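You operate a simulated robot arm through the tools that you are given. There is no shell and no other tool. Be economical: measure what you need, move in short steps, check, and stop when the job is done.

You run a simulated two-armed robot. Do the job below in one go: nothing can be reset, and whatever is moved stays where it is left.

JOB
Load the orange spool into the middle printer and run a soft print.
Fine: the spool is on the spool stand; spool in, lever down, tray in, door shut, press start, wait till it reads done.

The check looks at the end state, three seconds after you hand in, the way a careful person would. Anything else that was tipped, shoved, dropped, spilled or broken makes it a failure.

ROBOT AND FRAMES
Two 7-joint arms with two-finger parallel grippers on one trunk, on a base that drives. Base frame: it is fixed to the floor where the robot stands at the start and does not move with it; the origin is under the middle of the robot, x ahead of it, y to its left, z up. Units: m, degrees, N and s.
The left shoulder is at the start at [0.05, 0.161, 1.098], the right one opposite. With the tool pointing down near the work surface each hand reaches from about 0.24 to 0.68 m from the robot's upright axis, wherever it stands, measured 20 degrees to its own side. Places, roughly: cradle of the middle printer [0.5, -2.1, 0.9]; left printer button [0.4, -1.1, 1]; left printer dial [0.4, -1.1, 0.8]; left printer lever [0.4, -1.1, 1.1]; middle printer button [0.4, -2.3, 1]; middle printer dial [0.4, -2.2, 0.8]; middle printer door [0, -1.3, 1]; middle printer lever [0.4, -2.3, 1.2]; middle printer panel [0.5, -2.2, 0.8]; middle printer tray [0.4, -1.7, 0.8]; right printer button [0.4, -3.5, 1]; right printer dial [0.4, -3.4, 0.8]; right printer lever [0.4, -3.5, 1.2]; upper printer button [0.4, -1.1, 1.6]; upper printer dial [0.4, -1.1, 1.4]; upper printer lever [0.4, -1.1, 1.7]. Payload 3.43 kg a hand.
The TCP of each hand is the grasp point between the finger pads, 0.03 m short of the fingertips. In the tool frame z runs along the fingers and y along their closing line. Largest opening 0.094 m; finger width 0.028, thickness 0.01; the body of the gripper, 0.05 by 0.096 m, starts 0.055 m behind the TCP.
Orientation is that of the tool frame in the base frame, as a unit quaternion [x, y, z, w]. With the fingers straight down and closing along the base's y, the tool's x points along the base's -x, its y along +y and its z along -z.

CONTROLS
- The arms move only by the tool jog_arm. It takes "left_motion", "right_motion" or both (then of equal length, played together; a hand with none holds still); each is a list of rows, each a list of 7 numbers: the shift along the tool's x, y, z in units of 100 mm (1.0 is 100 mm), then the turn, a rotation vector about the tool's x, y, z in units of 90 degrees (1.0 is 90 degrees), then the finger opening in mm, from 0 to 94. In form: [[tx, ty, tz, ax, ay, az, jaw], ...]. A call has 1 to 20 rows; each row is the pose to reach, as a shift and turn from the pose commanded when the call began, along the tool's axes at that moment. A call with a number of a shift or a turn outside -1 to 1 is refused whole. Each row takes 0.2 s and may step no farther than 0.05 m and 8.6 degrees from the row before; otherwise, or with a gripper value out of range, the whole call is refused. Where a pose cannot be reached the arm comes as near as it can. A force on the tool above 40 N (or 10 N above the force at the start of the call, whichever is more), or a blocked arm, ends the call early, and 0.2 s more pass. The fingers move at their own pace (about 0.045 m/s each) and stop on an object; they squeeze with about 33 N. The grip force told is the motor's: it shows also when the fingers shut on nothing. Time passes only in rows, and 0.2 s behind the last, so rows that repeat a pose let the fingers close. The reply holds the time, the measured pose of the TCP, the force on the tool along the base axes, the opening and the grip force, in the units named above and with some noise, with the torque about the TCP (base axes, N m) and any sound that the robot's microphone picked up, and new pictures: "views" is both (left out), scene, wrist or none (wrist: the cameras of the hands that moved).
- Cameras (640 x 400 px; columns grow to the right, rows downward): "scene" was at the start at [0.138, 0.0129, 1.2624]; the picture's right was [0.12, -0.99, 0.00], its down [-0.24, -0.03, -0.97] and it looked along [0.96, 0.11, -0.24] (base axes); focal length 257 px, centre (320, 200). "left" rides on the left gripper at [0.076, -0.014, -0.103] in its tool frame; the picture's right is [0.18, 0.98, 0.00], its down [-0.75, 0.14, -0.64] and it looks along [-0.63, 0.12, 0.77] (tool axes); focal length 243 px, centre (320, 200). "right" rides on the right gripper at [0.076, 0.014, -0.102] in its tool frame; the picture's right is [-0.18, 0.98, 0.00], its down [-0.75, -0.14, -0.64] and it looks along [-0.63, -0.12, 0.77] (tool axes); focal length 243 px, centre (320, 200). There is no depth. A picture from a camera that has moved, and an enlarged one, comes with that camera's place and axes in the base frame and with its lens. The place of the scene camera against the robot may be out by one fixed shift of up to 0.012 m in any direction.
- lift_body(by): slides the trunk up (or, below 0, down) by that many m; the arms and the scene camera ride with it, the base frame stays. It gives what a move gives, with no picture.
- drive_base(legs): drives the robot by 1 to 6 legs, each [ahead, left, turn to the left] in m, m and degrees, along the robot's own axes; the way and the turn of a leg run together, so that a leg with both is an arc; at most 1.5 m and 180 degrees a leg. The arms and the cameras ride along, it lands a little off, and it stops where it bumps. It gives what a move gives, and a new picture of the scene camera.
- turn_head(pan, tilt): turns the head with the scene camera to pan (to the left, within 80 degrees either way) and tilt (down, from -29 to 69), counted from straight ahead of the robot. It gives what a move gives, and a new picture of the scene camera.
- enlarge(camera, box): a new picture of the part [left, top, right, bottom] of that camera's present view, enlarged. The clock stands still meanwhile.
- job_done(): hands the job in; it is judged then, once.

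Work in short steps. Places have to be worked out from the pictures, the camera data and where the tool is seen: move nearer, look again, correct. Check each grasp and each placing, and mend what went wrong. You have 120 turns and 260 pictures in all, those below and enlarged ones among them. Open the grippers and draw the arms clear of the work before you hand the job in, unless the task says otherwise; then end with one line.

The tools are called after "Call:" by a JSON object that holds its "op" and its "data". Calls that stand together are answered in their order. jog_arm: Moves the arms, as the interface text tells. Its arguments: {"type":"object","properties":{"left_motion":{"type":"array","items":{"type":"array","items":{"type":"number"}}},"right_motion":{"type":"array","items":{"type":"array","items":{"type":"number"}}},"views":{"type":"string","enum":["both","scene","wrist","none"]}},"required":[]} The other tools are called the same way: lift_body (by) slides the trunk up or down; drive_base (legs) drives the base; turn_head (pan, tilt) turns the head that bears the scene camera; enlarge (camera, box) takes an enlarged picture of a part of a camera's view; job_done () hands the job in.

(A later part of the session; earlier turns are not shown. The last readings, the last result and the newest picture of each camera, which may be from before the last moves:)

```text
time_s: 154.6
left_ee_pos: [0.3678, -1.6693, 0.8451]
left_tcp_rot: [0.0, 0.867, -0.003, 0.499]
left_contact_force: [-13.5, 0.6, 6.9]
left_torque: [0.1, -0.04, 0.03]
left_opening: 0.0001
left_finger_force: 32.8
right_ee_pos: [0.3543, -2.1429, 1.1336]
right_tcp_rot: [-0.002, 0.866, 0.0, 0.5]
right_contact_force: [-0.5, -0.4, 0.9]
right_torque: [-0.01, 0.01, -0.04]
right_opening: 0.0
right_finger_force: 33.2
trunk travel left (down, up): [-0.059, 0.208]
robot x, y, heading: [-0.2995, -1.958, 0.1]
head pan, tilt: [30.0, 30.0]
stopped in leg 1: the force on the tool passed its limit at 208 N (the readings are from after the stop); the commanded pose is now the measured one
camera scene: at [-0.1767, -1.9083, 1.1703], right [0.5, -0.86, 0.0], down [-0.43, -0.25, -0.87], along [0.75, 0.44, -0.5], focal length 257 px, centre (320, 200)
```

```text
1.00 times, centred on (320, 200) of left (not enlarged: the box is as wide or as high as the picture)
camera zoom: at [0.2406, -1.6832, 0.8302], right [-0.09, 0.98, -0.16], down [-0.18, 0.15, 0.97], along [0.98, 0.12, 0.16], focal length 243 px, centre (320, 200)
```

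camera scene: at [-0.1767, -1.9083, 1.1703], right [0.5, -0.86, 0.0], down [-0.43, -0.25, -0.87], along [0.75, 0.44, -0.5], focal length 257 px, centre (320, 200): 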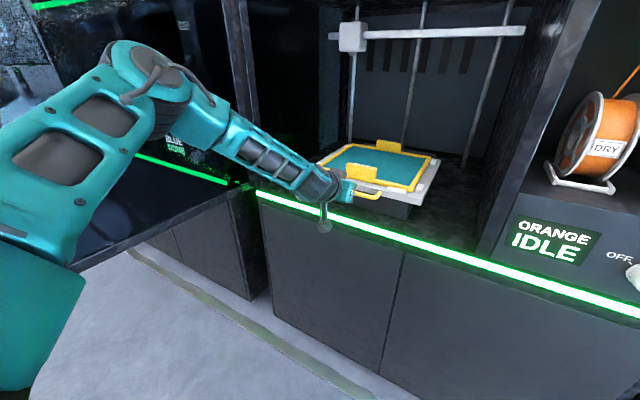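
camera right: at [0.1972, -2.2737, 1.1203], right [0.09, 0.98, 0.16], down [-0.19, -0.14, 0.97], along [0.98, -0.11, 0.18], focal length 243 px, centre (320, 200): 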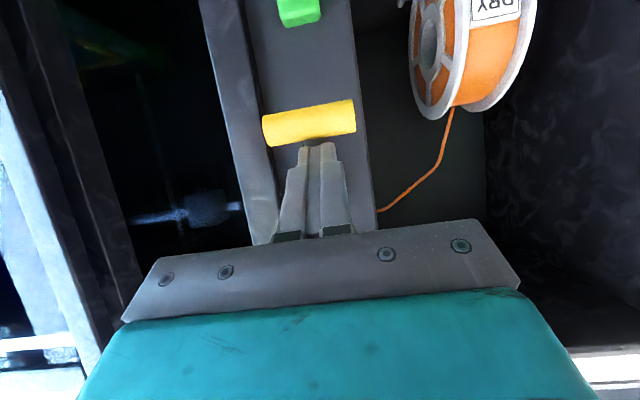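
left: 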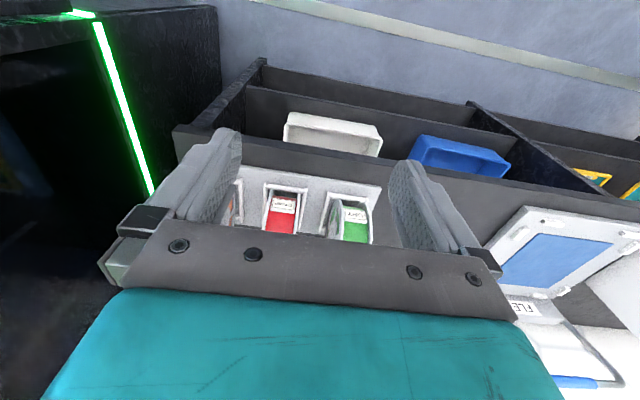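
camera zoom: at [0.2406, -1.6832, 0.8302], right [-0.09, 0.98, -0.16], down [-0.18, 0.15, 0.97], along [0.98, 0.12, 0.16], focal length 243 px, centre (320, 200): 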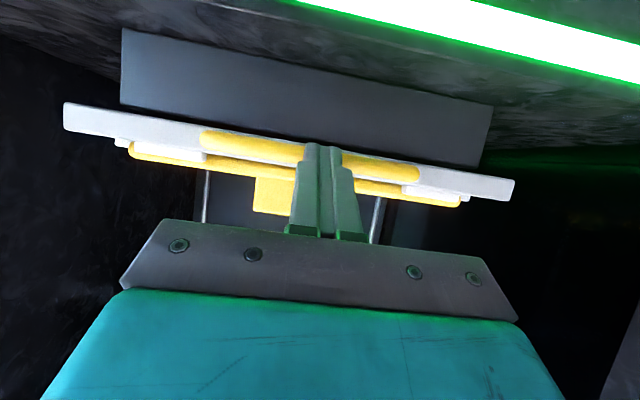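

The tray has hit its end stop (brief force peak). Backing away and inspecting.

Call:
{"op": "drive_base", "data": {"legs": [[-0.25, 0, 0]]}}

Call:
{"op": "turn_head", "data": {"pan": 10, "tilt": 25}}

Call:
{"op": "enlarge", "data": {"camera": "scene", "box": [150, 60, 450, 250]}}

```text
time_s: 156.4
left_ee_pos: [0.1171, -1.6681, 0.8441]
left_tcp_rot: [-0.001, 0.867, -0.002, 0.498]
left_contact_force: [-0.9, -0.5, 1.3]
left_torque: [-0.01, -0.01, 0.0]
left_opening: 0.0002
left_finger_force: 32.6
right_ee_pos: [0.1058, -2.1411, 1.1324]
right_tcp_rot: [-0.002, 0.867, 0.0, 0.498]
right_contact_force: [0.2, -0.6, 0.3]
right_torque: [0.0, -0.01, -0.01]
right_opening: 0.0003
right_finger_force: 33.2
trunk travel left (down, up): [-0.059, 0.208]
robot x, y, heading: [-0.5485, -1.955, 0.2]
head pan, tilt: [30.0, 30.0]
camera scene: at [-0.4269, -1.9088, 1.1702], right [0.5, -0.86, 0.0], down [-0.43, -0.25, -0.87], along [0.75, 0.44, -0.5], focal length 257 px, centre (320, 200)
```

scene: 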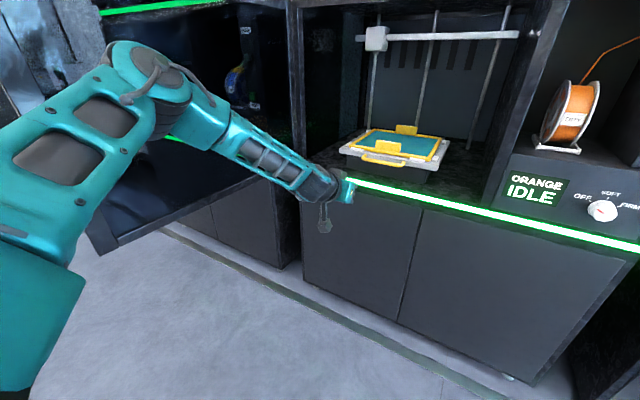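

```text
time_s: 157.2
left_ee_pos: [0.1174, -1.6682, 0.8431]
left_tcp_rot: [-0.001, 0.867, -0.002, 0.498]
left_contact_force: [0.5, -1.3, -0.4]
left_torque: [0.0, 0.01, 0.02]
left_opening: 0.0004
left_finger_force: 33.3
right_ee_pos: [0.1056, -2.1421, 1.1322]
right_tcp_rot: [-0.001, 0.867, 0.0, 0.498]
right_contact_force: [0.4, 1.1, 0.1]
right_torque: [0.0, -0.01, -0.02]
right_opening: 0.0001
right_finger_force: 32.6
trunk travel left (down, up): [-0.059, 0.208]
robot x, y, heading: [-0.5506, -1.9574, 0.3]
head pan, tilt: [10.0, 25.0]
camera scene: at [-0.4141, -1.9379, 1.1781], right [0.18, -0.98, 0.0], down [-0.42, -0.08, -0.91], along [0.89, 0.16, -0.42], focal length 257 px, centre (320, 200)
```

scene: 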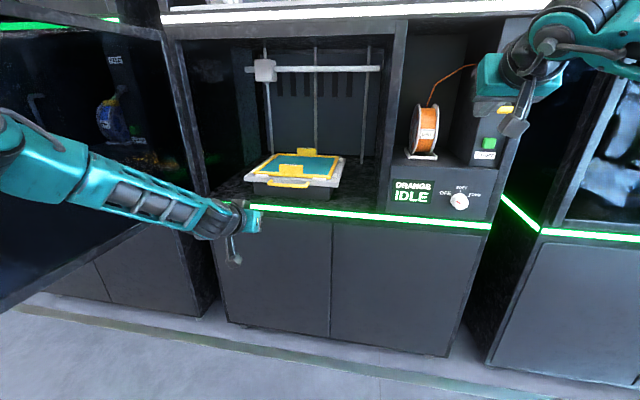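

```text
2.11 times, centred on (300, 155) of scene
camera zoom: at [-0.4141, -1.9379, 1.1781], right [0.18, -0.98, 0.0], down [-0.42, -0.08, -0.91], along [0.89, 0.16, -0.42], focal length 542 px, centre (362, 295)
```

zoom: 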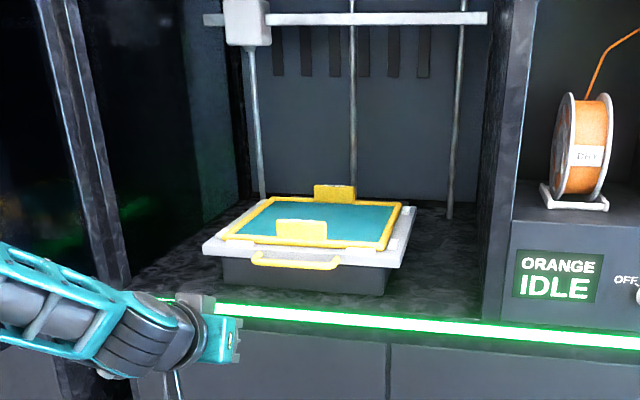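

Tray is fully in with its plate seated. Next the dial (≈[0.38,-2.236,0.84], pointing OFF): I'll level the right hand, draw it back and lower it.

Call:
{"op": "jog_arm", "data": {"right_motion": [[0, 0, 0, 0, -0.0833, 0, 20], [0, 0, 0, 0, -0.1667, 0, 40], [0, 0, 0, 0, -0.25, 0, 60], [0, 0, 0, 0, -0.3333, 0, 80]], "views": "none"}}

Call:
{"op": "jog_arm", "data": {"right_motion": [[0.25, 0, -0.25, 0, 0, 0, 80], [0.5, 0, -0.5, 0, 0, 0, 80], [0.75, 0, -0.75, 0, 0, 0, 80], [1.0, 0, -1.0, 0, 0, 0, 80]], "views": "none"}}

Call:
{"op": "jog_arm", "data": {"right_motion": [[0.25, 0, 0, 0, 0, 0, 80], [0.5, 0, 0, 0, 0, 0, 80], [0.75, 0, 0, 0, 0, 0, 80], [1.0, 0, 0, 0, 0, 0, 80]], "views": "none"}}

Call:
{"op": "lift_body", "data": {"by": -0.05}}

Call:
{"op": "drive_base", "data": {"legs": [[0, -0.1, 0]]}}

```text
time_s: 158.2
left_ee_pos: [0.1183, -1.6691, 0.8428]
left_tcp_rot: [-0.002, 0.868, -0.002, 0.497]
left_contact_force: [0.4, 0.1, 0.2]
left_torque: [0.03, -0.01, -0.01]
left_opening: 0.0001
left_finger_force: 32.4
right_ee_pos: [0.1053, -2.1424, 1.1325]
right_tcp_rot: [-0.001, 0.708, 0.001, 0.706]
right_contact_force: [0.4, -0.3, 0.8]
right_torque: [0.0, 0.0, -0.01]
right_opening: 0.08
right_finger_force: 0.3
trunk travel left (down, up): [-0.059, 0.208]
robot x, y, heading: [-0.5515, -1.9564, 0.3]
head pan, tilt: [10.0, 25.0]
```

```text
time_s: 159.2
left_ee_pos: [0.1162, -1.6682, 0.843]
left_tcp_rot: [-0.002, 0.867, -0.002, 0.498]
left_contact_force: [-0.3, 0.3, 0.4]
left_torque: [-0.01, 0.0, 0.0]
left_opening: 0.0002
left_finger_force: 33.0
right_ee_pos: [-0.0109, -2.1182, 1.0422]
right_tcp_rot: [-0.005, 0.726, -0.017, 0.687]
right_contact_force: [-0.8, -0.1, 0.1]
right_torque: [-0.01, 0.04, -0.01]
right_opening: 0.0799
right_finger_force: 0.0
right hand out of reach, approached as far as the arm can: row 1, 2, 3, 4
trunk travel left (down, up): [-0.059, 0.208]
robot x, y, heading: [-0.5496, -1.9552, 0.3]
head pan, tilt: [10.0, 25.0]
```

```text
time_s: 160.2
left_ee_pos: [0.1181, -1.6693, 0.8438]
left_tcp_rot: [-0.001, 0.868, -0.002, 0.497]
left_contact_force: [-0.2, -0.3, -0.2]
left_torque: [0.01, 0.0, 0.01]
left_opening: 0.0
left_finger_force: 32.7
right_ee_pos: [-0.0214, -2.0784, 0.9704]
right_tcp_rot: [-0.001, 0.73, -0.019, 0.684]
right_contact_force: [0.4, 0.4, -0.5]
right_torque: [0.02, -0.02, 0.03]
right_opening: 0.0799
right_finger_force: 0.0
right hand out of reach, approached as far as the arm can: row 1, 2, 3, 4
trunk travel left (down, up): [-0.059, 0.208]
robot x, y, heading: [-0.5503, -1.9581, 0.3]
head pan, tilt: [10.0, 25.0]
```

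```text
time_s: 161.2
left_ee_pos: [0.1177, -1.6689, 0.7937]
left_tcp_rot: [-0.001, 0.867, -0.002, 0.498]
left_contact_force: [0.2, -0.2, 0.6]
left_torque: [-0.02, 0.0, 0.02]
left_opening: 0.0
left_finger_force: 33.4
right_ee_pos: [-0.0225, -2.079, 0.9217]
right_tcp_rot: [-0.001, 0.73, -0.021, 0.684]
right_contact_force: [0.4, -0.1, -1.3]
right_torque: [0.02, -0.01, -0.01]
right_opening: 0.0798
right_finger_force: 0.0
trunk travel left (down, up): [-0.009, 0.258]
robot x, y, heading: [-0.5434, -1.9605, 0.4]
head pan, tilt: [10.0, 25.0]
```

```text
time_s: 162.7
left_ee_pos: [0.1165, -1.7657, 0.7934]
left_tcp_rot: [-0.003, 0.868, -0.001, 0.497]
left_contact_force: [0.0, 0.4, -0.7]
left_torque: [-0.02, -0.01, 0.0]
left_opening: 0.0
left_finger_force: 33.3
right_ee_pos: [-0.0211, -2.1758, 0.9214]
right_tcp_rot: [-0.002, 0.729, -0.019, 0.684]
right_contact_force: [0.0, -0.7, 0.3]
right_torque: [0.01, -0.01, -0.02]
right_opening: 0.0801
right_finger_force: 0.0
trunk travel left (down, up): [-0.009, 0.258]
robot x, y, heading: [-0.5494, -2.0567, 0.3]
head pan, tilt: [10.0, 25.0]
camera scene: at [-0.4137, -2.0365, 1.1281], right [0.18, -0.98, 0.0], down [-0.42, -0.08, -0.91], along [0.89, 0.16, -0.42], focal length 257 px, centre (320, 200)
```

scene: 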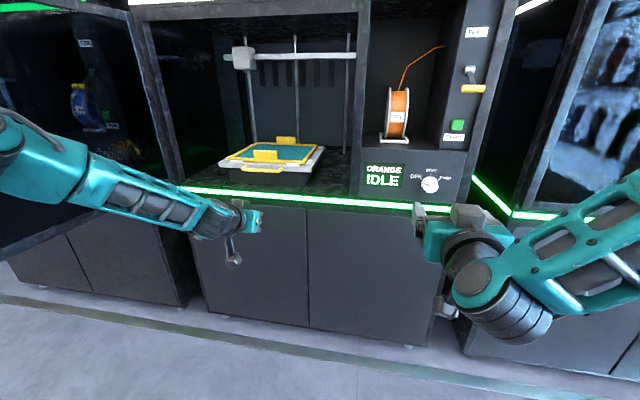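

The hand is nearly level at z=0.92; I'll extend forward and down 80 mm, where reach should be better.

Call:
{"op": "jog_arm", "data": {"right_motion": [[0.2, -0.05, 0.25, 0, 0, 0, 80], [0.4, -0.1, 0.5, 0, 0, 0, 80], [0.6, -0.2, 0.75, 0, 0, 0, 80], [0.8, -0.3, 1.0, 0, 0, 0, 80]], "views": "scene"}}

Call:
{"op": "enlarge", "data": {"camera": "scene", "box": [350, 130, 490, 220]}}

```text
time_s: 163.7
left_ee_pos: [0.1171, -1.7665, 0.793]
left_tcp_rot: [-0.002, 0.868, -0.002, 0.497]
left_contact_force: [-0.2, 0.0, -0.4]
left_torque: [-0.01, -0.04, -0.03]
left_opening: 0.0
left_finger_force: 33.0
right_ee_pos: [0.0743, -2.1551, 0.873]
right_tcp_rot: [0.009, 0.738, -0.031, 0.674]
right_contact_force: [0.6, -1.2, -0.4]
right_torque: [0.02, -0.04, -0.02]
right_opening: 0.0801
right_finger_force: 0.1
right hand out of reach, approached as far as the arm can: row 1, 2, 3, 4
trunk travel left (down, up): [-0.009, 0.258]
robot x, y, heading: [-0.547, -2.0532, 0.3]
head pan, tilt: [10.0, 25.0]
camera scene: at [-0.4133, -2.0366, 1.128], right [0.18, -0.98, 0.0], down [-0.42, -0.08, -0.91], along [0.89, 0.16, -0.42], focal length 257 px, centre (320, 200)
```

scene: 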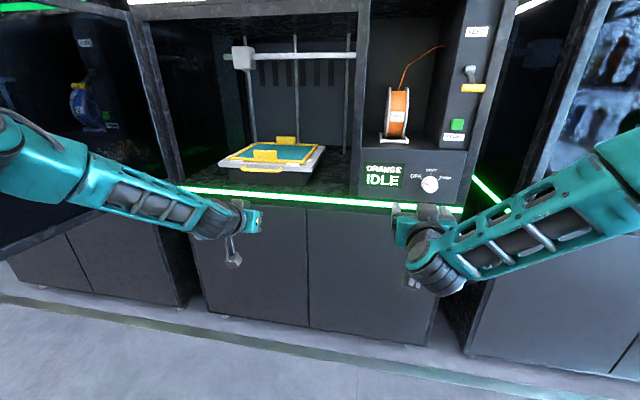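

```text
4.44 times, centred on (420, 175) of scene
camera zoom: at [-0.4133, -2.0366, 1.128], right [0.18, -0.98, 0.0], down [-0.42, -0.08, -0.91], along [0.89, 0.16, -0.42], focal length 1144 px, centre (-124, 311)
```

zoom: 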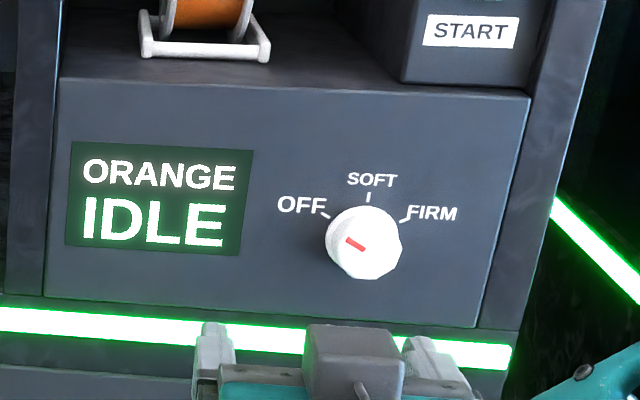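

Dial centre ≈[0.385,-2.239,0.836]. The arm should be freer when further extended and to the right, so I'll go there and re-level the hand.

Call:
{"op": "jog_arm", "data": {"right_motion": [[0.08, -0.24, 0.22, -0.01, -0.015, 0, 80], [0.16, -0.48, 0.44, -0.02, -0.03, 0, 80], [0.25, -0.72, 0.65, -0.03, -0.045, 0, 80], [0.33, -0.96, 0.87, -0.037, -0.057, 0, 80], [0.33, -0.96, 0.87, -0.037, -0.057, 0, 80]], "views": "scene"}}

```text
time_s: 164.9
left_ee_pos: [0.1175, -1.7656, 0.7927]
left_tcp_rot: [-0.003, 0.867, -0.001, 0.498]
left_contact_force: [0.0, -0.1, -0.8]
left_torque: [0.03, -0.03, 0.01]
left_opening: 0.0001
left_finger_force: 33.0
right_ee_pos: [0.1848, -2.1574, 0.9071]
right_tcp_rot: [0.005, 0.724, -0.026, 0.689]
right_contact_force: [0.6, 0.9, 0.5]
right_torque: [-0.03, -0.05, -0.01]
right_opening: 0.08
right_finger_force: 0.2
right hand out of reach, approached as far as the arm can: row 1, 2, 3, 4, 5
trunk travel left (down, up): [-0.009, 0.258]
robot x, y, heading: [-0.5504, -2.0581, 0.4]
head pan, tilt: [10.0, 25.0]
camera scene: at [-0.4137, -2.0364, 1.1282], right [0.18, -0.98, 0.0], down [-0.42, -0.08, -0.91], along [0.89, 0.16, -0.42], focal length 257 px, centre (320, 200)
```

scene: 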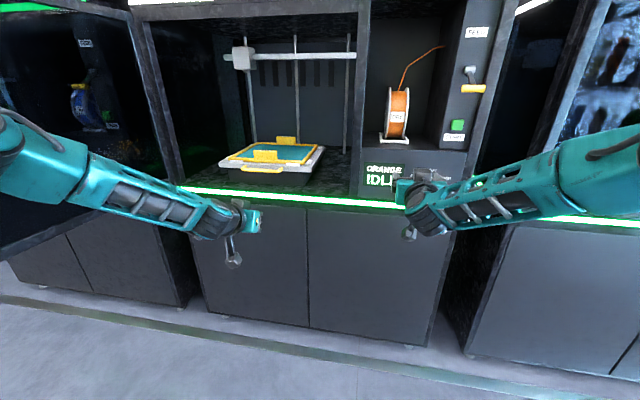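

The level pose hits a wrist limit. Instead I'll use the comfortable 30°-down pose and turn the whole hand about the dial's axis. Re-pitching the right hand and shifting it outward.

Call:
{"op": "jog_arm", "data": {"right_motion": [[0, -0.2, -0.15, -0.007, 0.075, 0.004, 80], [0.05, -0.4, -0.3, -0.014, 0.15, 0.009, 80], [0.1, -0.6, -0.45, -0.021, 0.225, 0.013, 80], [0.15, -0.8, -0.6, -0.028, 0.3, 0.018, 80], [0.15, -0.9, -0.6, -0.028, 0.3, 0.018, 80]], "views": "none"}}

```text
time_s: 166.1
left_ee_pos: [0.1166, -1.7655, 0.7929]
left_tcp_rot: [-0.002, 0.867, -0.002, 0.498]
left_contact_force: [-0.4, -0.8, 0.4]
left_torque: [0.01, 0.02, -0.01]
left_opening: 0.0001
left_finger_force: 33.3
right_ee_pos: [0.1192, -2.2434, 0.8966]
right_tcp_rot: [0.006, 0.865, 0.002, 0.502]
right_contact_force: [0.2, 0.1, 0.2]
right_torque: [0.01, 0.0, -0.03]
right_opening: 0.0798
right_finger_force: 0.1
trunk travel left (down, up): [-0.009, 0.258]
robot x, y, heading: [-0.5496, -2.0552, 0.4]
head pan, tilt: [10.0, 25.0]
```

Now the hand is at y≈-2.243 with proper pitch. Lowering 50 mm, opening wide, then driving 0.17 forward for a close look.

Call:
{"op": "jog_arm", "data": {"right_motion": [[0.2, 0.02, 0.12, 0, 0, 0, 90], [0.433, 0.04, 0.25, 0, 0, 0, 90]], "views": "none"}}

Call:
{"op": "drive_base", "data": {"legs": [[0.16, 0, -0.4]]}}

Call:
{"op": "enlarge", "data": {"camera": "right", "box": [0, 0, 640, 400]}}

```text
time_s: 166.7
left_ee_pos: [0.117, -1.7654, 0.7937]
left_tcp_rot: [-0.002, 0.868, -0.002, 0.497]
left_contact_force: [-0.3, 0.3, 1.0]
left_torque: [0.01, -0.01, 0.02]
left_opening: 0.0
left_finger_force: 33.0
right_ee_pos: [0.12, -2.2368, 0.8458]
right_tcp_rot: [0.007, 0.865, 0.001, 0.502]
right_contact_force: [-0.6, 0.3, -0.2]
right_torque: [0.01, -0.02, 0.0]
right_opening: 0.0899
right_finger_force: 0.0
trunk travel left (down, up): [-0.009, 0.258]
robot x, y, heading: [-0.5529, -2.0575, 0.5]
head pan, tilt: [10.0, 25.0]
```

```text
time_s: 168.1
left_ee_pos: [0.2794, -1.7687, 0.7935]
left_tcp_rot: [0.0, 0.868, -0.002, 0.497]
left_contact_force: [-0.2, -0.3, 0.1]
left_torque: [-0.02, -0.03, 0.03]
left_opening: 0.0001
left_finger_force: 33.2
right_ee_pos: [0.2792, -2.2414, 0.8457]
right_tcp_rot: [0.009, 0.865, 0.0, 0.502]
right_contact_force: [-0.3, 0.2, 0.3]
right_torque: [0.02, -0.02, -0.01]
right_opening: 0.0901
right_finger_force: 0.2
trunk travel left (down, up): [-0.009, 0.258]
robot x, y, heading: [-0.3882, -2.0532, 0.1]
head pan, tilt: [10.0, 25.0]
camera scene: at [-0.2528, -2.0368, 1.1281], right [0.17, -0.98, 0.0], down [-0.42, -0.07, -0.91], along [0.89, 0.16, -0.42], focal length 257 px, centre (320, 200)
```

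scene: 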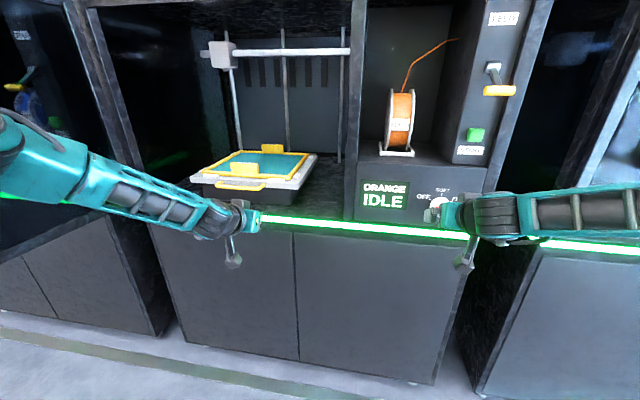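

```text
1.00 times, centred on (320, 200) of right (not enlarged: the box is as wide or as high as the picture)
camera zoom: at [0.1526, -2.2254, 0.8307], right [0.11, 0.98, 0.17], down [-0.19, -0.15, 0.97], along [0.98, -0.14, 0.17], focal length 243 px, centre (320, 200)
```

zoom: 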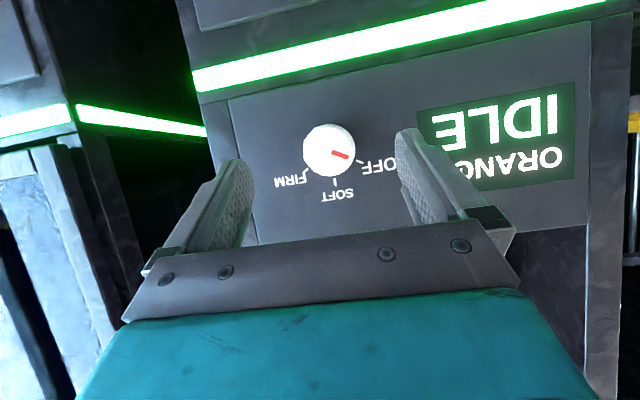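

Wrist view gives the knob at [~0.37,-2.240,0.827]. First I'll draw the left hand back so it can't hit the cabinet, and lower the right hand 12 mm.

Call:
{"op": "jog_arm", "data": {"left_motion": [[0, 0, -0.3, 0, 0, 0, 0], [0, 0, -0.6, 0, 0, 0, 0], [0, 0, -1.0, 0, 0, 0, 0]], "right_motion": [[0.05, 0, 0.03, 0, 0, 0, 90], [0.1, 0.01, 0.06, 0, 0, 0, 90], [0.1, 0.01, 0.06, 0, 0, 0, 90]], "views": "none"}}

Call:
{"op": "drive_base", "data": {"legs": [[0.055, 0, 0]]}}

Call:
{"op": "enlarge", "data": {"camera": "right", "box": [160, 50, 480, 250]}}

```text
time_s: 168.9
left_ee_pos: [0.1947, -1.7697, 0.8453]
left_tcp_rot: [0.001, 0.867, -0.003, 0.498]
left_contact_force: [-0.1, -0.2, 0.3]
left_torque: [0.0, -0.01, 0.02]
left_opening: 0.0
left_finger_force: 33.4
right_ee_pos: [0.2792, -2.2414, 0.8347]
right_tcp_rot: [0.009, 0.864, 0.0, 0.503]
right_contact_force: [0.0, 0.5, -0.9]
right_torque: [0.0, -0.01, 0.01]
right_opening: 0.0903
right_finger_force: 0.1
trunk travel left (down, up): [-0.009, 0.258]
robot x, y, heading: [-0.3875, -2.0582, -0.1]
head pan, tilt: [10.0, 25.0]
```

```text
time_s: 169.8
left_ee_pos: [0.2495, -1.7704, 0.843]
left_tcp_rot: [0.0, 0.868, -0.003, 0.497]
left_contact_force: [-0.4, -0.5, -0.7]
left_torque: [0.03, -0.03, 0.0]
left_opening: 0.0
left_finger_force: 32.9
right_ee_pos: [0.3347, -2.2409, 0.8351]
right_tcp_rot: [0.009, 0.865, 0.0, 0.501]
right_contact_force: [0.2, 0.6, 0.0]
right_torque: [-0.02, 0.0, 0.0]
right_opening: 0.0901
right_finger_force: 0.0
trunk travel left (down, up): [-0.009, 0.258]
robot x, y, heading: [-0.3337, -2.0575, -0.2]
head pan, tilt: [10.0, 25.0]
camera scene: at [-0.1985, -2.0368, 1.1281], right [0.17, -0.98, 0.0], down [-0.42, -0.07, -0.91], along [0.89, 0.16, -0.42], focal length 257 px, centre (320, 200)
```

scene: 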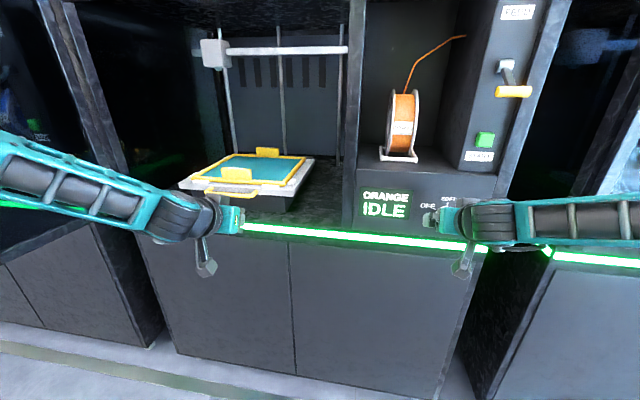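

```text
2.00 times, centred on (320, 150) of right
camera zoom: at [0.2074, -2.2248, 0.8193], right [0.11, 0.98, 0.17], down [-0.19, -0.15, 0.97], along [0.98, -0.14, 0.17], focal length 485 px, centre (320, 300)
```

zoom: 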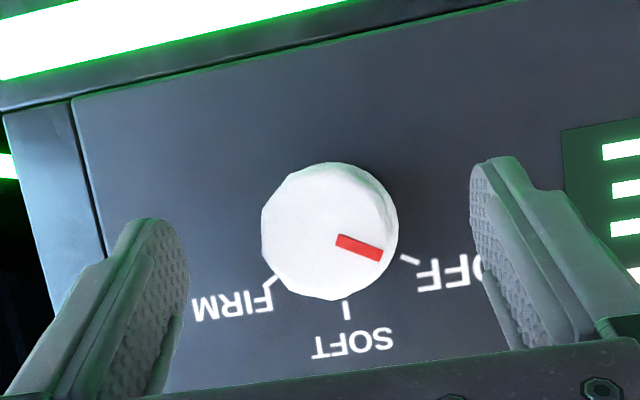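

Refined: knob front face x≈0.383, z≈0.826, y≈-2.242. Raising 4 mm and driving 0.037 in.

Call:
{"op": "jog_arm", "data": {"right_motion": [[-0.035, -0.01, -0.02, 0, 0, 0, 90]], "views": "none"}}

Call:
{"op": "drive_base", "data": {"legs": [[0.037, 0, 0]]}}

Call:
{"op": "enlarge", "data": {"camera": "right", "box": [160, 50, 480, 250]}}

```text
time_s: 170.2
left_ee_pos: [0.2494, -1.771, 0.8443]
left_tcp_rot: [0.0, 0.868, -0.002, 0.497]
left_contact_force: [0.0, -0.2, 0.3]
left_torque: [-0.04, 0.02, 0.0]
left_opening: 0.0
left_finger_force: 33.0
right_ee_pos: [0.3341, -2.2418, 0.8387]
right_tcp_rot: [0.01, 0.865, -0.001, 0.501]
right_contact_force: [-1.5, 0.1, 0.4]
right_torque: [0.02, 0.0, 0.03]
right_opening: 0.0901
right_finger_force: 0.2
trunk travel left (down, up): [-0.009, 0.258]
robot x, y, heading: [-0.3341, -2.0575, 0.1]
head pan, tilt: [10.0, 25.0]
```

```text
time_s: 171.1
left_ee_pos: [0.2732, -1.7716, 0.8448]
left_tcp_rot: [0.001, 0.868, -0.003, 0.497]
left_contact_force: [0.2, -0.1, 0.7]
left_torque: [0.02, -0.03, -0.02]
left_opening: 0.0001
left_finger_force: 33.0
right_ee_pos: [0.3537, -2.2404, 0.8401]
right_tcp_rot: [0.006, 0.866, 0.002, 0.5]
right_contact_force: [-12.8, -4.5, 5.4]
right_torque: [0.17, -0.16, 0.43]
right_opening: 0.0872
right_finger_force: 0.0
trunk travel left (down, up): [-0.009, 0.258]
robot x, y, heading: [-0.3103, -2.0548, -0.2]
head pan, tilt: [10.0, 25.0]
stopped in leg 1: the force on the tool passed its limit at 83 N (the readings are from after the stop); the commanded pose is now the measured one
camera scene: at [-0.1759, -2.0375, 1.1283], right [0.17, -0.99, 0.0], down [-0.41, -0.07, -0.91], along [0.89, 0.16, -0.42], focal length 257 px, centre (320, 200)
```

scene: 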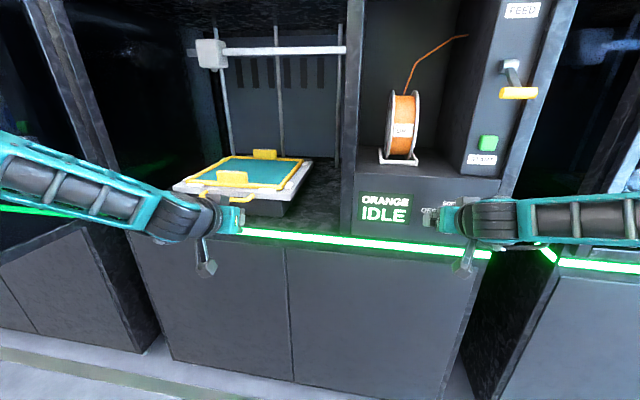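

```text
2.00 times, centred on (320, 150) of right
camera zoom: at [0.2272, -2.2255, 0.8244], right [0.1, 0.98, 0.17], down [-0.18, -0.15, 0.97], along [0.98, -0.13, 0.16], focal length 485 px, centre (320, 300)
```

zoom: 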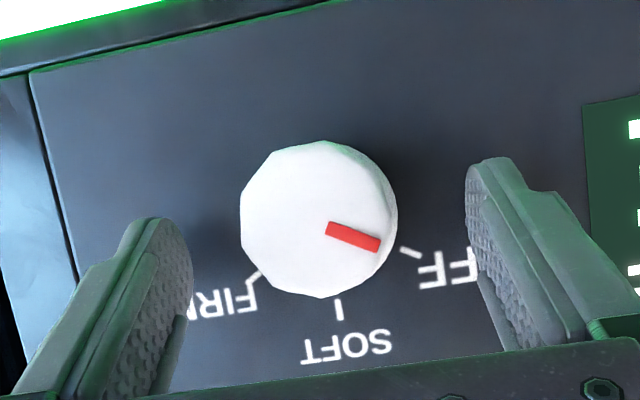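

The fingertips touched the panel (panel face ≈0.387). Backing off 3 mm, down 4 mm, then closing on the knob.

Call:
{"op": "jog_arm", "data": {"right_motion": [[0.05, 0, -0.01, 0, 0, 0, 88], [0.05, 0, -0.01, 0, 0, 0, 70], [0.05, 0, -0.01, 0, 0, 0, 55], [0.05, 0, -0.01, 0, 0, 0, 40], [0.05, 0, -0.01, 0, 0, 0, 25], [0.05, 0, -0.01, 0, 0, 0, 25], [0.05, 0, -0.01, 0, 0, 0, 25]], "views": "none"}}

Call:
{"op": "enlarge", "data": {"camera": "right", "box": [160, 50, 480, 250]}}

```text
time_s: 172.7
left_ee_pos: [0.2734, -1.7712, 0.8443]
left_tcp_rot: [0.001, 0.868, -0.002, 0.497]
left_contact_force: [-0.1, -0.9, 0.2]
left_torque: [0.01, 0.0, -0.01]
left_opening: 0.0
left_finger_force: 32.9
right_ee_pos: [0.3506, -2.2403, 0.8336]
right_tcp_rot: [0.007, 0.867, 0.001, 0.499]
right_contact_force: [-9.0, -4.4, 2.4]
right_torque: [0.08, 0.1, 0.04]
right_opening: 0.042
right_finger_force: 45.1
trunk travel left (down, up): [-0.009, 0.258]
robot x, y, heading: [-0.3124, -2.0544, -0.2]
head pan, tilt: [10.0, 25.0]
```

```text
2.00 times, centred on (320, 150) of right
camera zoom: at [0.2241, -2.225, 0.8199], right [0.1, 0.98, 0.17], down [-0.18, -0.15, 0.97], along [0.98, -0.13, 0.16], focal length 485 px, centre (320, 300)
```

zoom: 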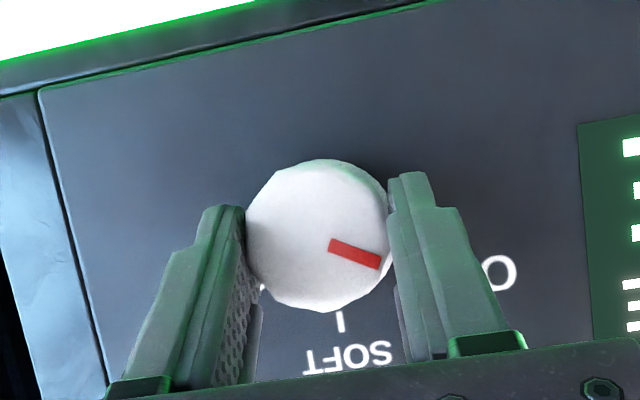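

Knob gripped. Rotating the hand 60° clockwise about the dial axis (base +x).

Call:
{"op": "jog_arm", "data": {"right_motion": [[0.001, -0.012, 0, -0.0417, 0, 0.0722, 25], [0.003, -0.024, 0.002, -0.0833, 0, 0.1443, 25], [0.006, -0.035, 0.004, -0.125, 0, 0.2165, 25], [0.011, -0.046, 0.006, -0.1667, 0, 0.2887, 25], [0.016, -0.056, 0.01, -0.2083, 0, 0.3608, 25], [0.023, -0.065, 0.013, -0.25, 0, 0.433, 25], [0.031, -0.073, 0.018, -0.2917, 0, 0.5052, 25], [0.04, -0.08, 0.023, -0.3333, 0, 0.5774, 25], [0.04, -0.08, 0.023, -0.3333, 0, 0.5774, 25]]}}

Call:
{"op": "enlarge", "data": {"camera": "right", "box": [160, 50, 480, 250]}}

```text
time_s: 174.7
left_ee_pos: [0.2742, -1.7716, 0.8453]
left_tcp_rot: [0.001, 0.867, -0.002, 0.498]
left_contact_force: [0.3, 0.4, -0.1]
left_torque: [-0.01, 0.02, 0.01]
left_opening: 0.0
left_finger_force: 33.3
right_ee_pos: [0.3506, -2.2494, 0.8303]
right_tcp_rot: [0.256, 0.746, 0.435, 0.434]
right_contact_force: [-22.2, -12.4, 2.3]
right_torque: [0.01, 0.11, 0.0]
right_opening: 0.0411
right_finger_force: 45.7
trunk travel left (down, up): [-0.009, 0.258]
robot x, y, heading: [-0.3078, -2.0547, -0.1]
head pan, tilt: [10.0, 25.0]
camera scene: at [-0.176, -2.038, 1.1284], right [0.17, -0.99, 0.0], down [-0.41, -0.07, -0.91], along [0.89, 0.16, -0.42], focal length 257 px, centre (320, 200)
camera right: at [0.2239, -2.2283, 0.835], right [0.1, 0.34, 0.93], down [-0.19, -0.92, 0.35], along [0.98, -0.21, -0.02], focal length 243 px, centre (320, 200)
```

scene: 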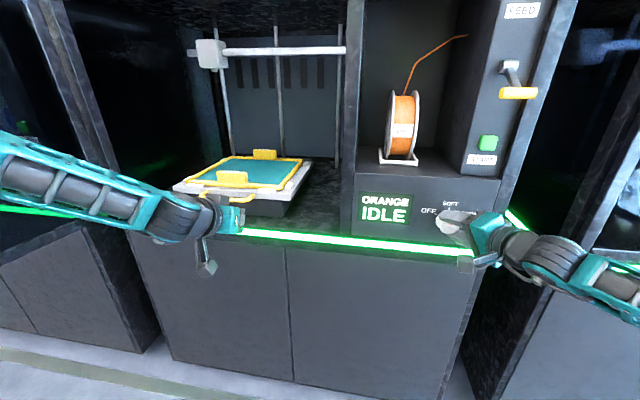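
right: 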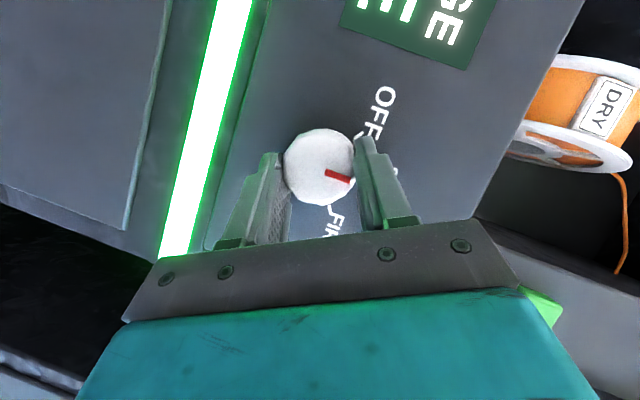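

```text
2.00 times, centred on (320, 150) of right
camera zoom: at [0.2239, -2.2283, 0.835], right [0.1, 0.34, 0.93], down [-0.19, -0.92, 0.35], along [0.98, -0.21, -0.02], focal length 485 px, centre (320, 300)
```

zoom: 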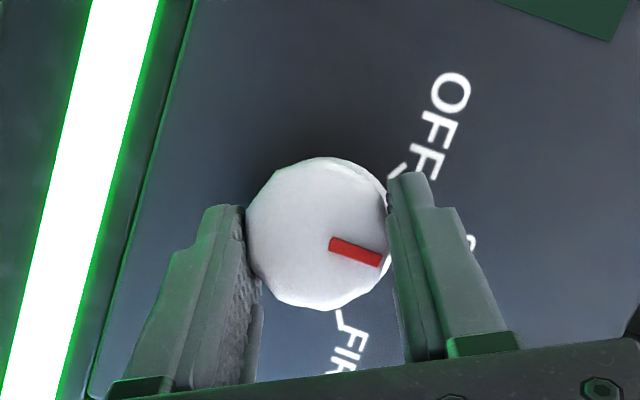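

The knob turned with the hand; the mark should sit on SOFT. Opening and backing off to check.

Call:
{"op": "jog_arm", "data": {"right_motion": [[0.01, 0, -0.017, 0, 0, 0, 45], [0.01, 0, -0.017, 0, 0, 0, 60], [0.01, 0, -0.017, 0, 0, 0, 80], [0.1, 0, -0.17, 0, 0, 0, 90], [0.25, 0, -0.43, 0, 0, 0, 90], [0.5, 0, -0.866, 0, 0, 0, 90]], "views": "none"}}

Call:
{"op": "enlarge", "data": {"camera": "right", "box": [160, 50, 480, 250]}}

Call:
{"op": "enlarge", "data": {"camera": "scene", "box": [340, 170, 500, 260]}}

```text
refused: row 6 steps farther than a row can; nothing moved
```

```text
2.00 times, centred on (320, 150) of right
camera zoom: at [0.2239, -2.2283, 0.835], right [0.1, 0.34, 0.93], down [-0.19, -0.92, 0.35], along [0.98, -0.21, -0.02], focal length 485 px, centre (320, 300)
```

zoom: 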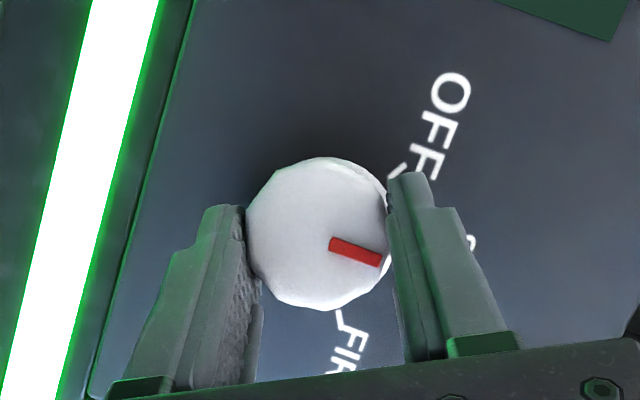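

```text
4.00 times, centred on (420, 215) of scene
camera zoom: at [-0.176, -2.038, 1.1284], right [0.17, -0.99, 0.0], down [-0.41, -0.07, -0.91], along [0.89, 0.16, -0.42], focal length 1029 px, centre (-80, 140)
```

zoom: 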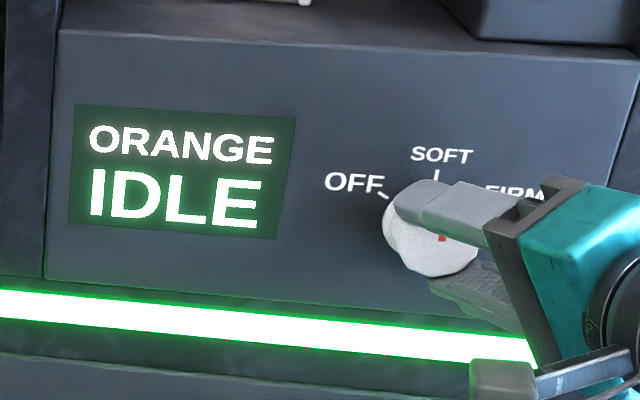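

The red mark appears at the SOFT tick. Repeating the release with smaller steps.

Call:
{"op": "jog_arm", "data": {"right_motion": [[0.01, 0, -0.017, 0, 0, 0, 45], [0.01, 0, -0.017, 0, 0, 0, 60], [0.01, 0, -0.017, 0, 0, 0, 80], [0.1, 0, -0.17, 0, 0, 0, 90], [0.25, 0, -0.43, 0, 0, 0, 90], [0.4, 0, -0.69, 0, 0, 0, 90], [0.5, 0, -0.866, 0, 0, 0, 90]], "views": "none"}}

Call:
{"op": "enlarge", "data": {"camera": "scene", "box": [340, 170, 500, 260]}}

Call:
{"op": "enlarge", "data": {"camera": "right", "box": [160, 0, 480, 200]}}

```text
time_s: 176.3
left_ee_pos: [0.2737, -1.7707, 0.8437]
left_tcp_rot: [0.0, 0.868, -0.002, 0.497]
left_contact_force: [-0.7, -0.8, 0.4]
left_torque: [-0.01, -0.02, 0.02]
left_opening: 0.0
left_finger_force: 32.5
right_ee_pos: [0.2528, -2.2472, 0.8301]
right_tcp_rot: [0.254, 0.747, 0.435, 0.434]
right_contact_force: [0.1, 0.3, 0.2]
right_torque: [0.03, -0.03, 0.0]
right_opening: 0.0899
right_finger_force: 0.1
trunk travel left (down, up): [-0.009, 0.258]
robot x, y, heading: [-0.3121, -2.0543, -0.3]
head pan, tilt: [10.0, 25.0]
```

```text
4.00 times, centred on (420, 215) of scene
camera zoom: at [-0.1742, -2.0371, 1.1282], right [0.17, -0.99, 0.0], down [-0.42, -0.07, -0.91], along [0.89, 0.16, -0.42], focal length 1029 px, centre (-80, 140)
```

zoom: 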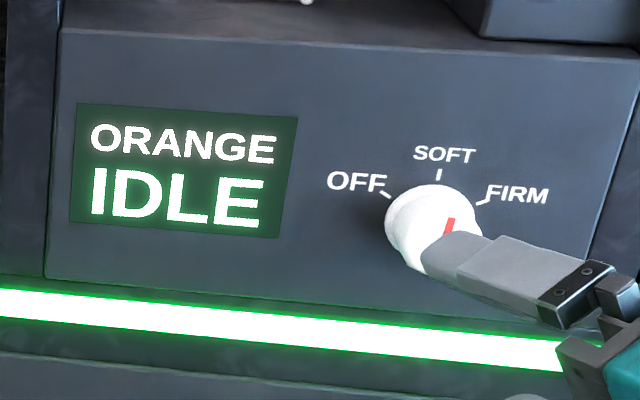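

```text
2.00 times, centred on (320, 100) of right
camera zoom: at [0.1253, -2.2253, 0.835], right [0.1, 0.34, 0.93], down [-0.19, -0.92, 0.36], along [0.98, -0.21, -0.02], focal length 485 px, centre (320, 400)
```

zoom: 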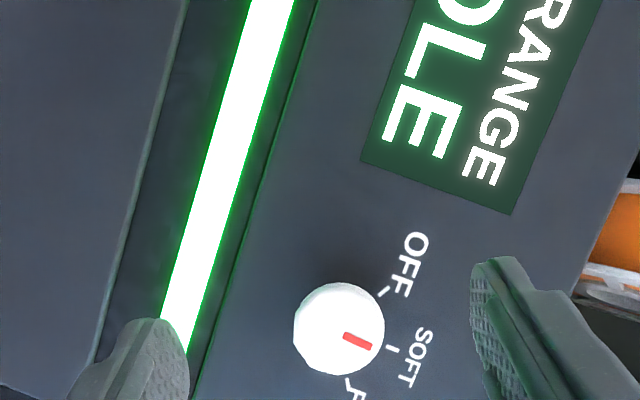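

The dial is on SOFT. Backing off, unrolling and retracting the right hand before going for the door.

Call:
{"op": "drive_base", "data": {"legs": [[-0.3, 0, 0]]}}

Call:
{"op": "jog_arm", "data": {"right_motion": [[0, 0, 0, 0.0417, 0, -0.0722, 60], [0, 0, 0, 0.0833, 0, -0.1443, 40], [0, 0, 0, 0.125, 0, -0.2165, 20], [0, 0, 0, 0.1667, 0, -0.2887, 0], [0, 0, 0, 0.2083, 0, -0.3608, 0], [0, 0, 0, 0.25, 0, -0.433, 0], [0, 0, 0, 0.2917, 0, -0.5052, 0], [0, 0, 0, 0.3333, 0, -0.5774, 0]], "views": "none"}}

Call:
{"op": "lift_body", "data": {"by": 0.116}}

Call:
{"op": "jog_arm", "data": {"right_motion": [[0.14, 0, -0.25, 0, 0, 0, 0], [0.28, 0, -0.5, 0, 0, 0, 0], [0.43, 0, -0.75, 0, 0, 0, 0], [0.57, 0, -1.0, 0, 0, 0, 0]], "views": "none"}}

Call:
{"op": "jog_arm", "data": {"left_motion": [[-0.07, 0, -0.25, 0, 0, 0, 0], [-0.14, 0, -0.5, 0, 0, 0, 0], [-0.21, 0, -0.75, 0, 0, 0, 0], [-0.28, 0, -1.0, 0, 0, 0, 0]], "views": "none"}}

```text
time_s: 178.4
left_ee_pos: [-0.0282, -1.7674, 0.8427]
left_tcp_rot: [-0.001, 0.868, -0.002, 0.497]
left_contact_force: [-0.4, -0.1, -0.2]
left_torque: [-0.01, -0.01, -0.01]
left_opening: 0.0
left_finger_force: 32.7
right_ee_pos: [-0.0475, -2.2443, 0.8293]
right_tcp_rot: [0.254, 0.748, 0.435, 0.433]
right_contact_force: [0.2, 0.1, -0.1]
right_torque: [0.01, 0.01, 0.01]
right_opening: 0.0902
right_finger_force: 0.0
trunk travel left (down, up): [-0.009, 0.258]
robot x, y, heading: [-0.6078, -2.0524, 0.0]
head pan, tilt: [10.0, 25.0]
camera scene: at [-0.4752, -2.0367, 1.1282], right [0.18, -0.98, 0.0], down [-0.42, -0.07, -0.91], along [0.89, 0.16, -0.42], focal length 257 px, centre (320, 200)
```

scene: 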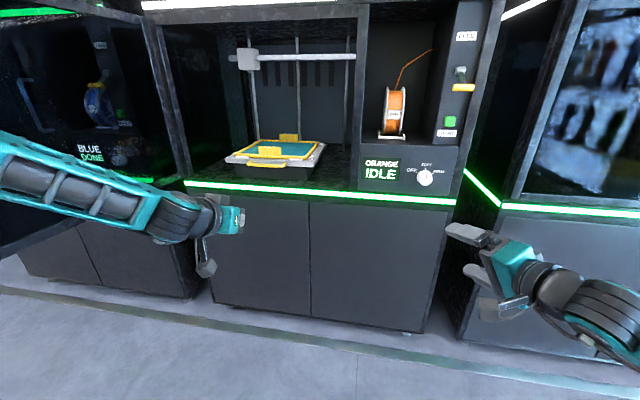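

```text
time_s: 180.2
left_ee_pos: [-0.0267, -1.7675, 0.8437]
left_tcp_rot: [0.0, 0.868, -0.002, 0.497]
left_contact_force: [-0.4, -0.3, -0.4]
left_torque: [0.01, -0.03, 0.0]
left_opening: 0.0
left_finger_force: 33.6
right_ee_pos: [-0.0469, -2.2436, 0.8289]
right_tcp_rot: [0.005, 0.866, 0.001, 0.5]
right_contact_force: [-0.2, -0.4, -0.2]
right_torque: [-0.01, 0.0, 0.01]
right_opening: 0.0
right_finger_force: 32.7
trunk travel left (down, up): [-0.009, 0.258]
robot x, y, heading: [-0.6095, -2.0541, -0.1]
head pan, tilt: [10.0, 25.0]
```

```text
time_s: 181.7
left_ee_pos: [-0.0276, -1.7684, 0.9593]
left_tcp_rot: [0.0, 0.868, -0.002, 0.496]
left_contact_force: [0.1, 0.7, -0.4]
left_torque: [-0.03, -0.01, -0.01]
left_opening: 0.0
left_finger_force: 32.2
right_ee_pos: [-0.0469, -2.2444, 0.9454]
right_tcp_rot: [0.005, 0.867, 0.002, 0.499]
right_contact_force: [0.8, -0.6, 0.5]
right_torque: [-0.02, -0.03, 0.03]
right_opening: 0.0003
right_finger_force: 32.5
trunk travel left (down, up): [-0.125, 0.142]
robot x, y, heading: [-0.6123, -2.0561, -0.0]
head pan, tilt: [10.0, 25.0]
```

```text
time_s: 182.7
left_ee_pos: [-0.0286, -1.7688, 0.9601]
left_tcp_rot: [-0.001, 0.868, -0.002, 0.497]
left_contact_force: [-0.2, -0.2, 0.2]
left_torque: [0.0, -0.01, 0.0]
left_opening: 0.0
left_finger_force: 33.0
right_ee_pos: [-0.1626, -2.2436, 0.9464]
right_tcp_rot: [0.004, 0.866, 0.003, 0.499]
right_contact_force: [0.5, -0.8, -0.5]
right_torque: [-0.02, -0.03, 0.01]
right_opening: 0.0001
right_finger_force: 33.3
trunk travel left (down, up): [-0.125, 0.142]
robot x, y, heading: [-0.6102, -2.0551, -0.1]
head pan, tilt: [10.0, 25.0]
```

```text
time_s: 183.7
left_ee_pos: [-0.0999, -1.7685, 1.0347]
left_tcp_rot: [0.0, 0.868, -0.002, 0.497]
left_contact_force: [-0.2, 0.1, -0.2]
left_torque: [0.03, 0.03, 0.01]
left_opening: 0.0
left_finger_force: 32.9
right_ee_pos: [-0.162, -2.2448, 0.9467]
right_tcp_rot: [0.004, 0.867, 0.003, 0.499]
right_contact_force: [-0.6, 0.0, 0.3]
right_torque: [-0.01, -0.01, 0.02]
right_opening: 0.0
right_finger_force: 32.8
trunk travel left (down, up): [-0.125, 0.142]
robot x, y, heading: [-0.6115, -2.0559, 0.3]
head pan, tilt: [10.0, 25.0]
```

Retracting the left hand another 0.11, then driving back and left around the door edge.

Call:
{"op": "jog_arm", "data": {"left_motion": [[0.14, 0, -0.25, 0, 0, 0, 0], [0.28, 0, -0.5, 0, 0, 0, 0], [0.43, 0, -0.75, 0, 0, 0, 0], [0.57, 0, -1.0, 0, 0, 0, 0]], "views": "none"}}

Call:
{"op": "drive_base", "data": {"legs": [[-0.235, 0, 0], [0, 0.4, 0]]}}

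Call:
{"op": "turn_head", "data": {"pan": 30, "tilt": 20}}

```text
time_s: 184.7
left_ee_pos: [-0.1886, -1.7624, 1.0392]
left_tcp_rot: [-0.001, 0.868, -0.002, 0.496]
left_contact_force: [-0.5, 0.7, 0.0]
left_torque: [-0.04, 0.0, 0.01]
left_opening: 0.0002
left_finger_force: 32.7
left hand out of reach, approached as far as the arm can: row 4
right_ee_pos: [-0.1611, -2.2425, 0.9469]
right_tcp_rot: [0.004, 0.866, 0.003, 0.499]
right_contact_force: [0.2, 0.1, 0.2]
right_torque: [-0.02, 0.02, 0.0]
right_opening: 0.0
right_finger_force: 32.8
trunk travel left (down, up): [-0.125, 0.142]
robot x, y, heading: [-0.6087, -2.054, 0.2]
head pan, tilt: [10.0, 25.0]
```

```text
time_s: 190.1
left_ee_pos: [-0.4241, -1.3573, 1.0396]
left_tcp_rot: [0.0, 0.869, -0.002, 0.495]
left_contact_force: [0.0, 0.4, 0.3]
left_torque: [0.0, 0.0, -0.01]
left_opening: 0.0
left_finger_force: 32.7
right_ee_pos: [-0.3974, -1.8383, 0.9457]
right_tcp_rot: [0.003, 0.866, 0.003, 0.5]
right_contact_force: [-0.7, -0.2, -0.5]
right_torque: [0.02, 0.03, 0.03]
right_opening: 0.0
right_finger_force: 32.5
trunk travel left (down, up): [-0.125, 0.142]
robot x, y, heading: [-0.8501, -1.6513, 0.3]
head pan, tilt: [10.0, 25.0]
camera scene: at [-0.7116, -1.632, 1.2441], right [0.18, -0.98, 0.0], down [-0.42, -0.07, -0.91], along [0.89, 0.16, -0.42], focal length 257 px, centre (320, 200)
```

scene: 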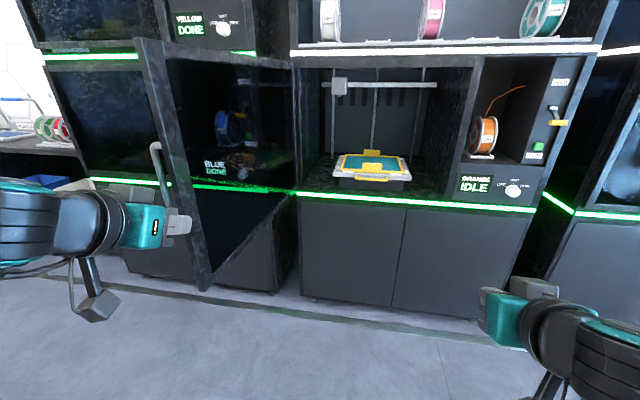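

```text
time_s: 190.9
left_ee_pos: [-0.4255, -1.3577, 1.0403]
left_tcp_rot: [-0.001, 0.868, -0.002, 0.497]
left_contact_force: [-0.4, 0.3, -0.9]
left_torque: [-0.02, 0.01, 0.01]
left_opening: 0.0
left_finger_force: 33.5
right_ee_pos: [-0.3989, -1.8384, 0.9457]
right_tcp_rot: [0.004, 0.866, 0.003, 0.5]
right_contact_force: [-0.1, -0.3, 0.7]
right_torque: [-0.01, 0.03, -0.01]
right_opening: 0.0001
right_finger_force: 32.8
trunk travel left (down, up): [-0.125, 0.142]
robot x, y, heading: [-0.848, -1.6501, -0.1]
head pan, tilt: [30.0, 20.0]
camera scene: at [-0.7217, -1.6016, 1.2522], right [0.5, -0.87, 0.0], down [-0.3, -0.17, -0.94], along [0.81, 0.47, -0.34], focal length 257 px, centre (320, 200)
```

scene: 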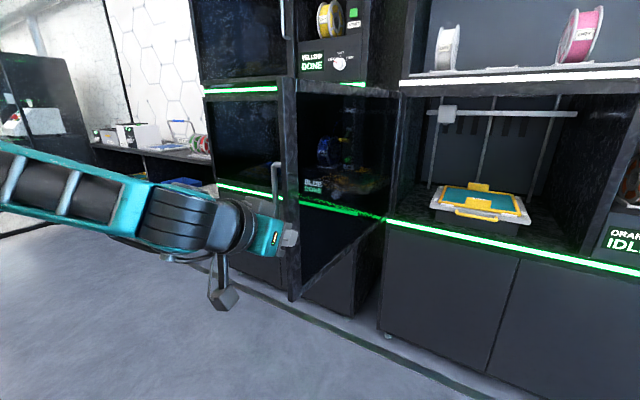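

Door edge ≈(-0.31,-1.26), spanning z 0.74–1.31, with the hand clear of it in x. Continuing left 0.34.

Call:
{"op": "drive_base", "data": {"legs": [[0, 0.34, 0]]}}

```text
time_s: 194.5
left_ee_pos: [-0.4253, -1.0166, 1.0395]
left_tcp_rot: [-0.001, 0.868, -0.002, 0.496]
left_contact_force: [-0.5, 0.1, 0.5]
left_torque: [0.0, 0.0, 0.0]
left_opening: 0.0
left_finger_force: 32.8
right_ee_pos: [-0.4, -1.4976, 0.9461]
right_tcp_rot: [0.003, 0.866, 0.003, 0.499]
right_contact_force: [0.8, 0.9, 0.5]
right_torque: [0.0, 0.0, 0.04]
right_opening: 0.0
right_finger_force: 32.7
trunk travel left (down, up): [-0.125, 0.142]
robot x, y, heading: [-0.848, -1.3064, 0.2]
head pan, tilt: [30.0, 20.0]
camera scene: at [-0.7228, -1.2613, 1.2522], right [0.5, -0.86, 0.0], down [-0.3, -0.17, -0.94], along [0.81, 0.47, -0.34], focal length 257 px, centre (320, 200)
```

scene: 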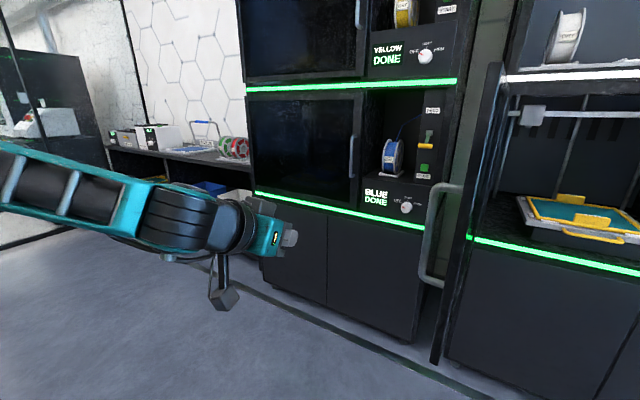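

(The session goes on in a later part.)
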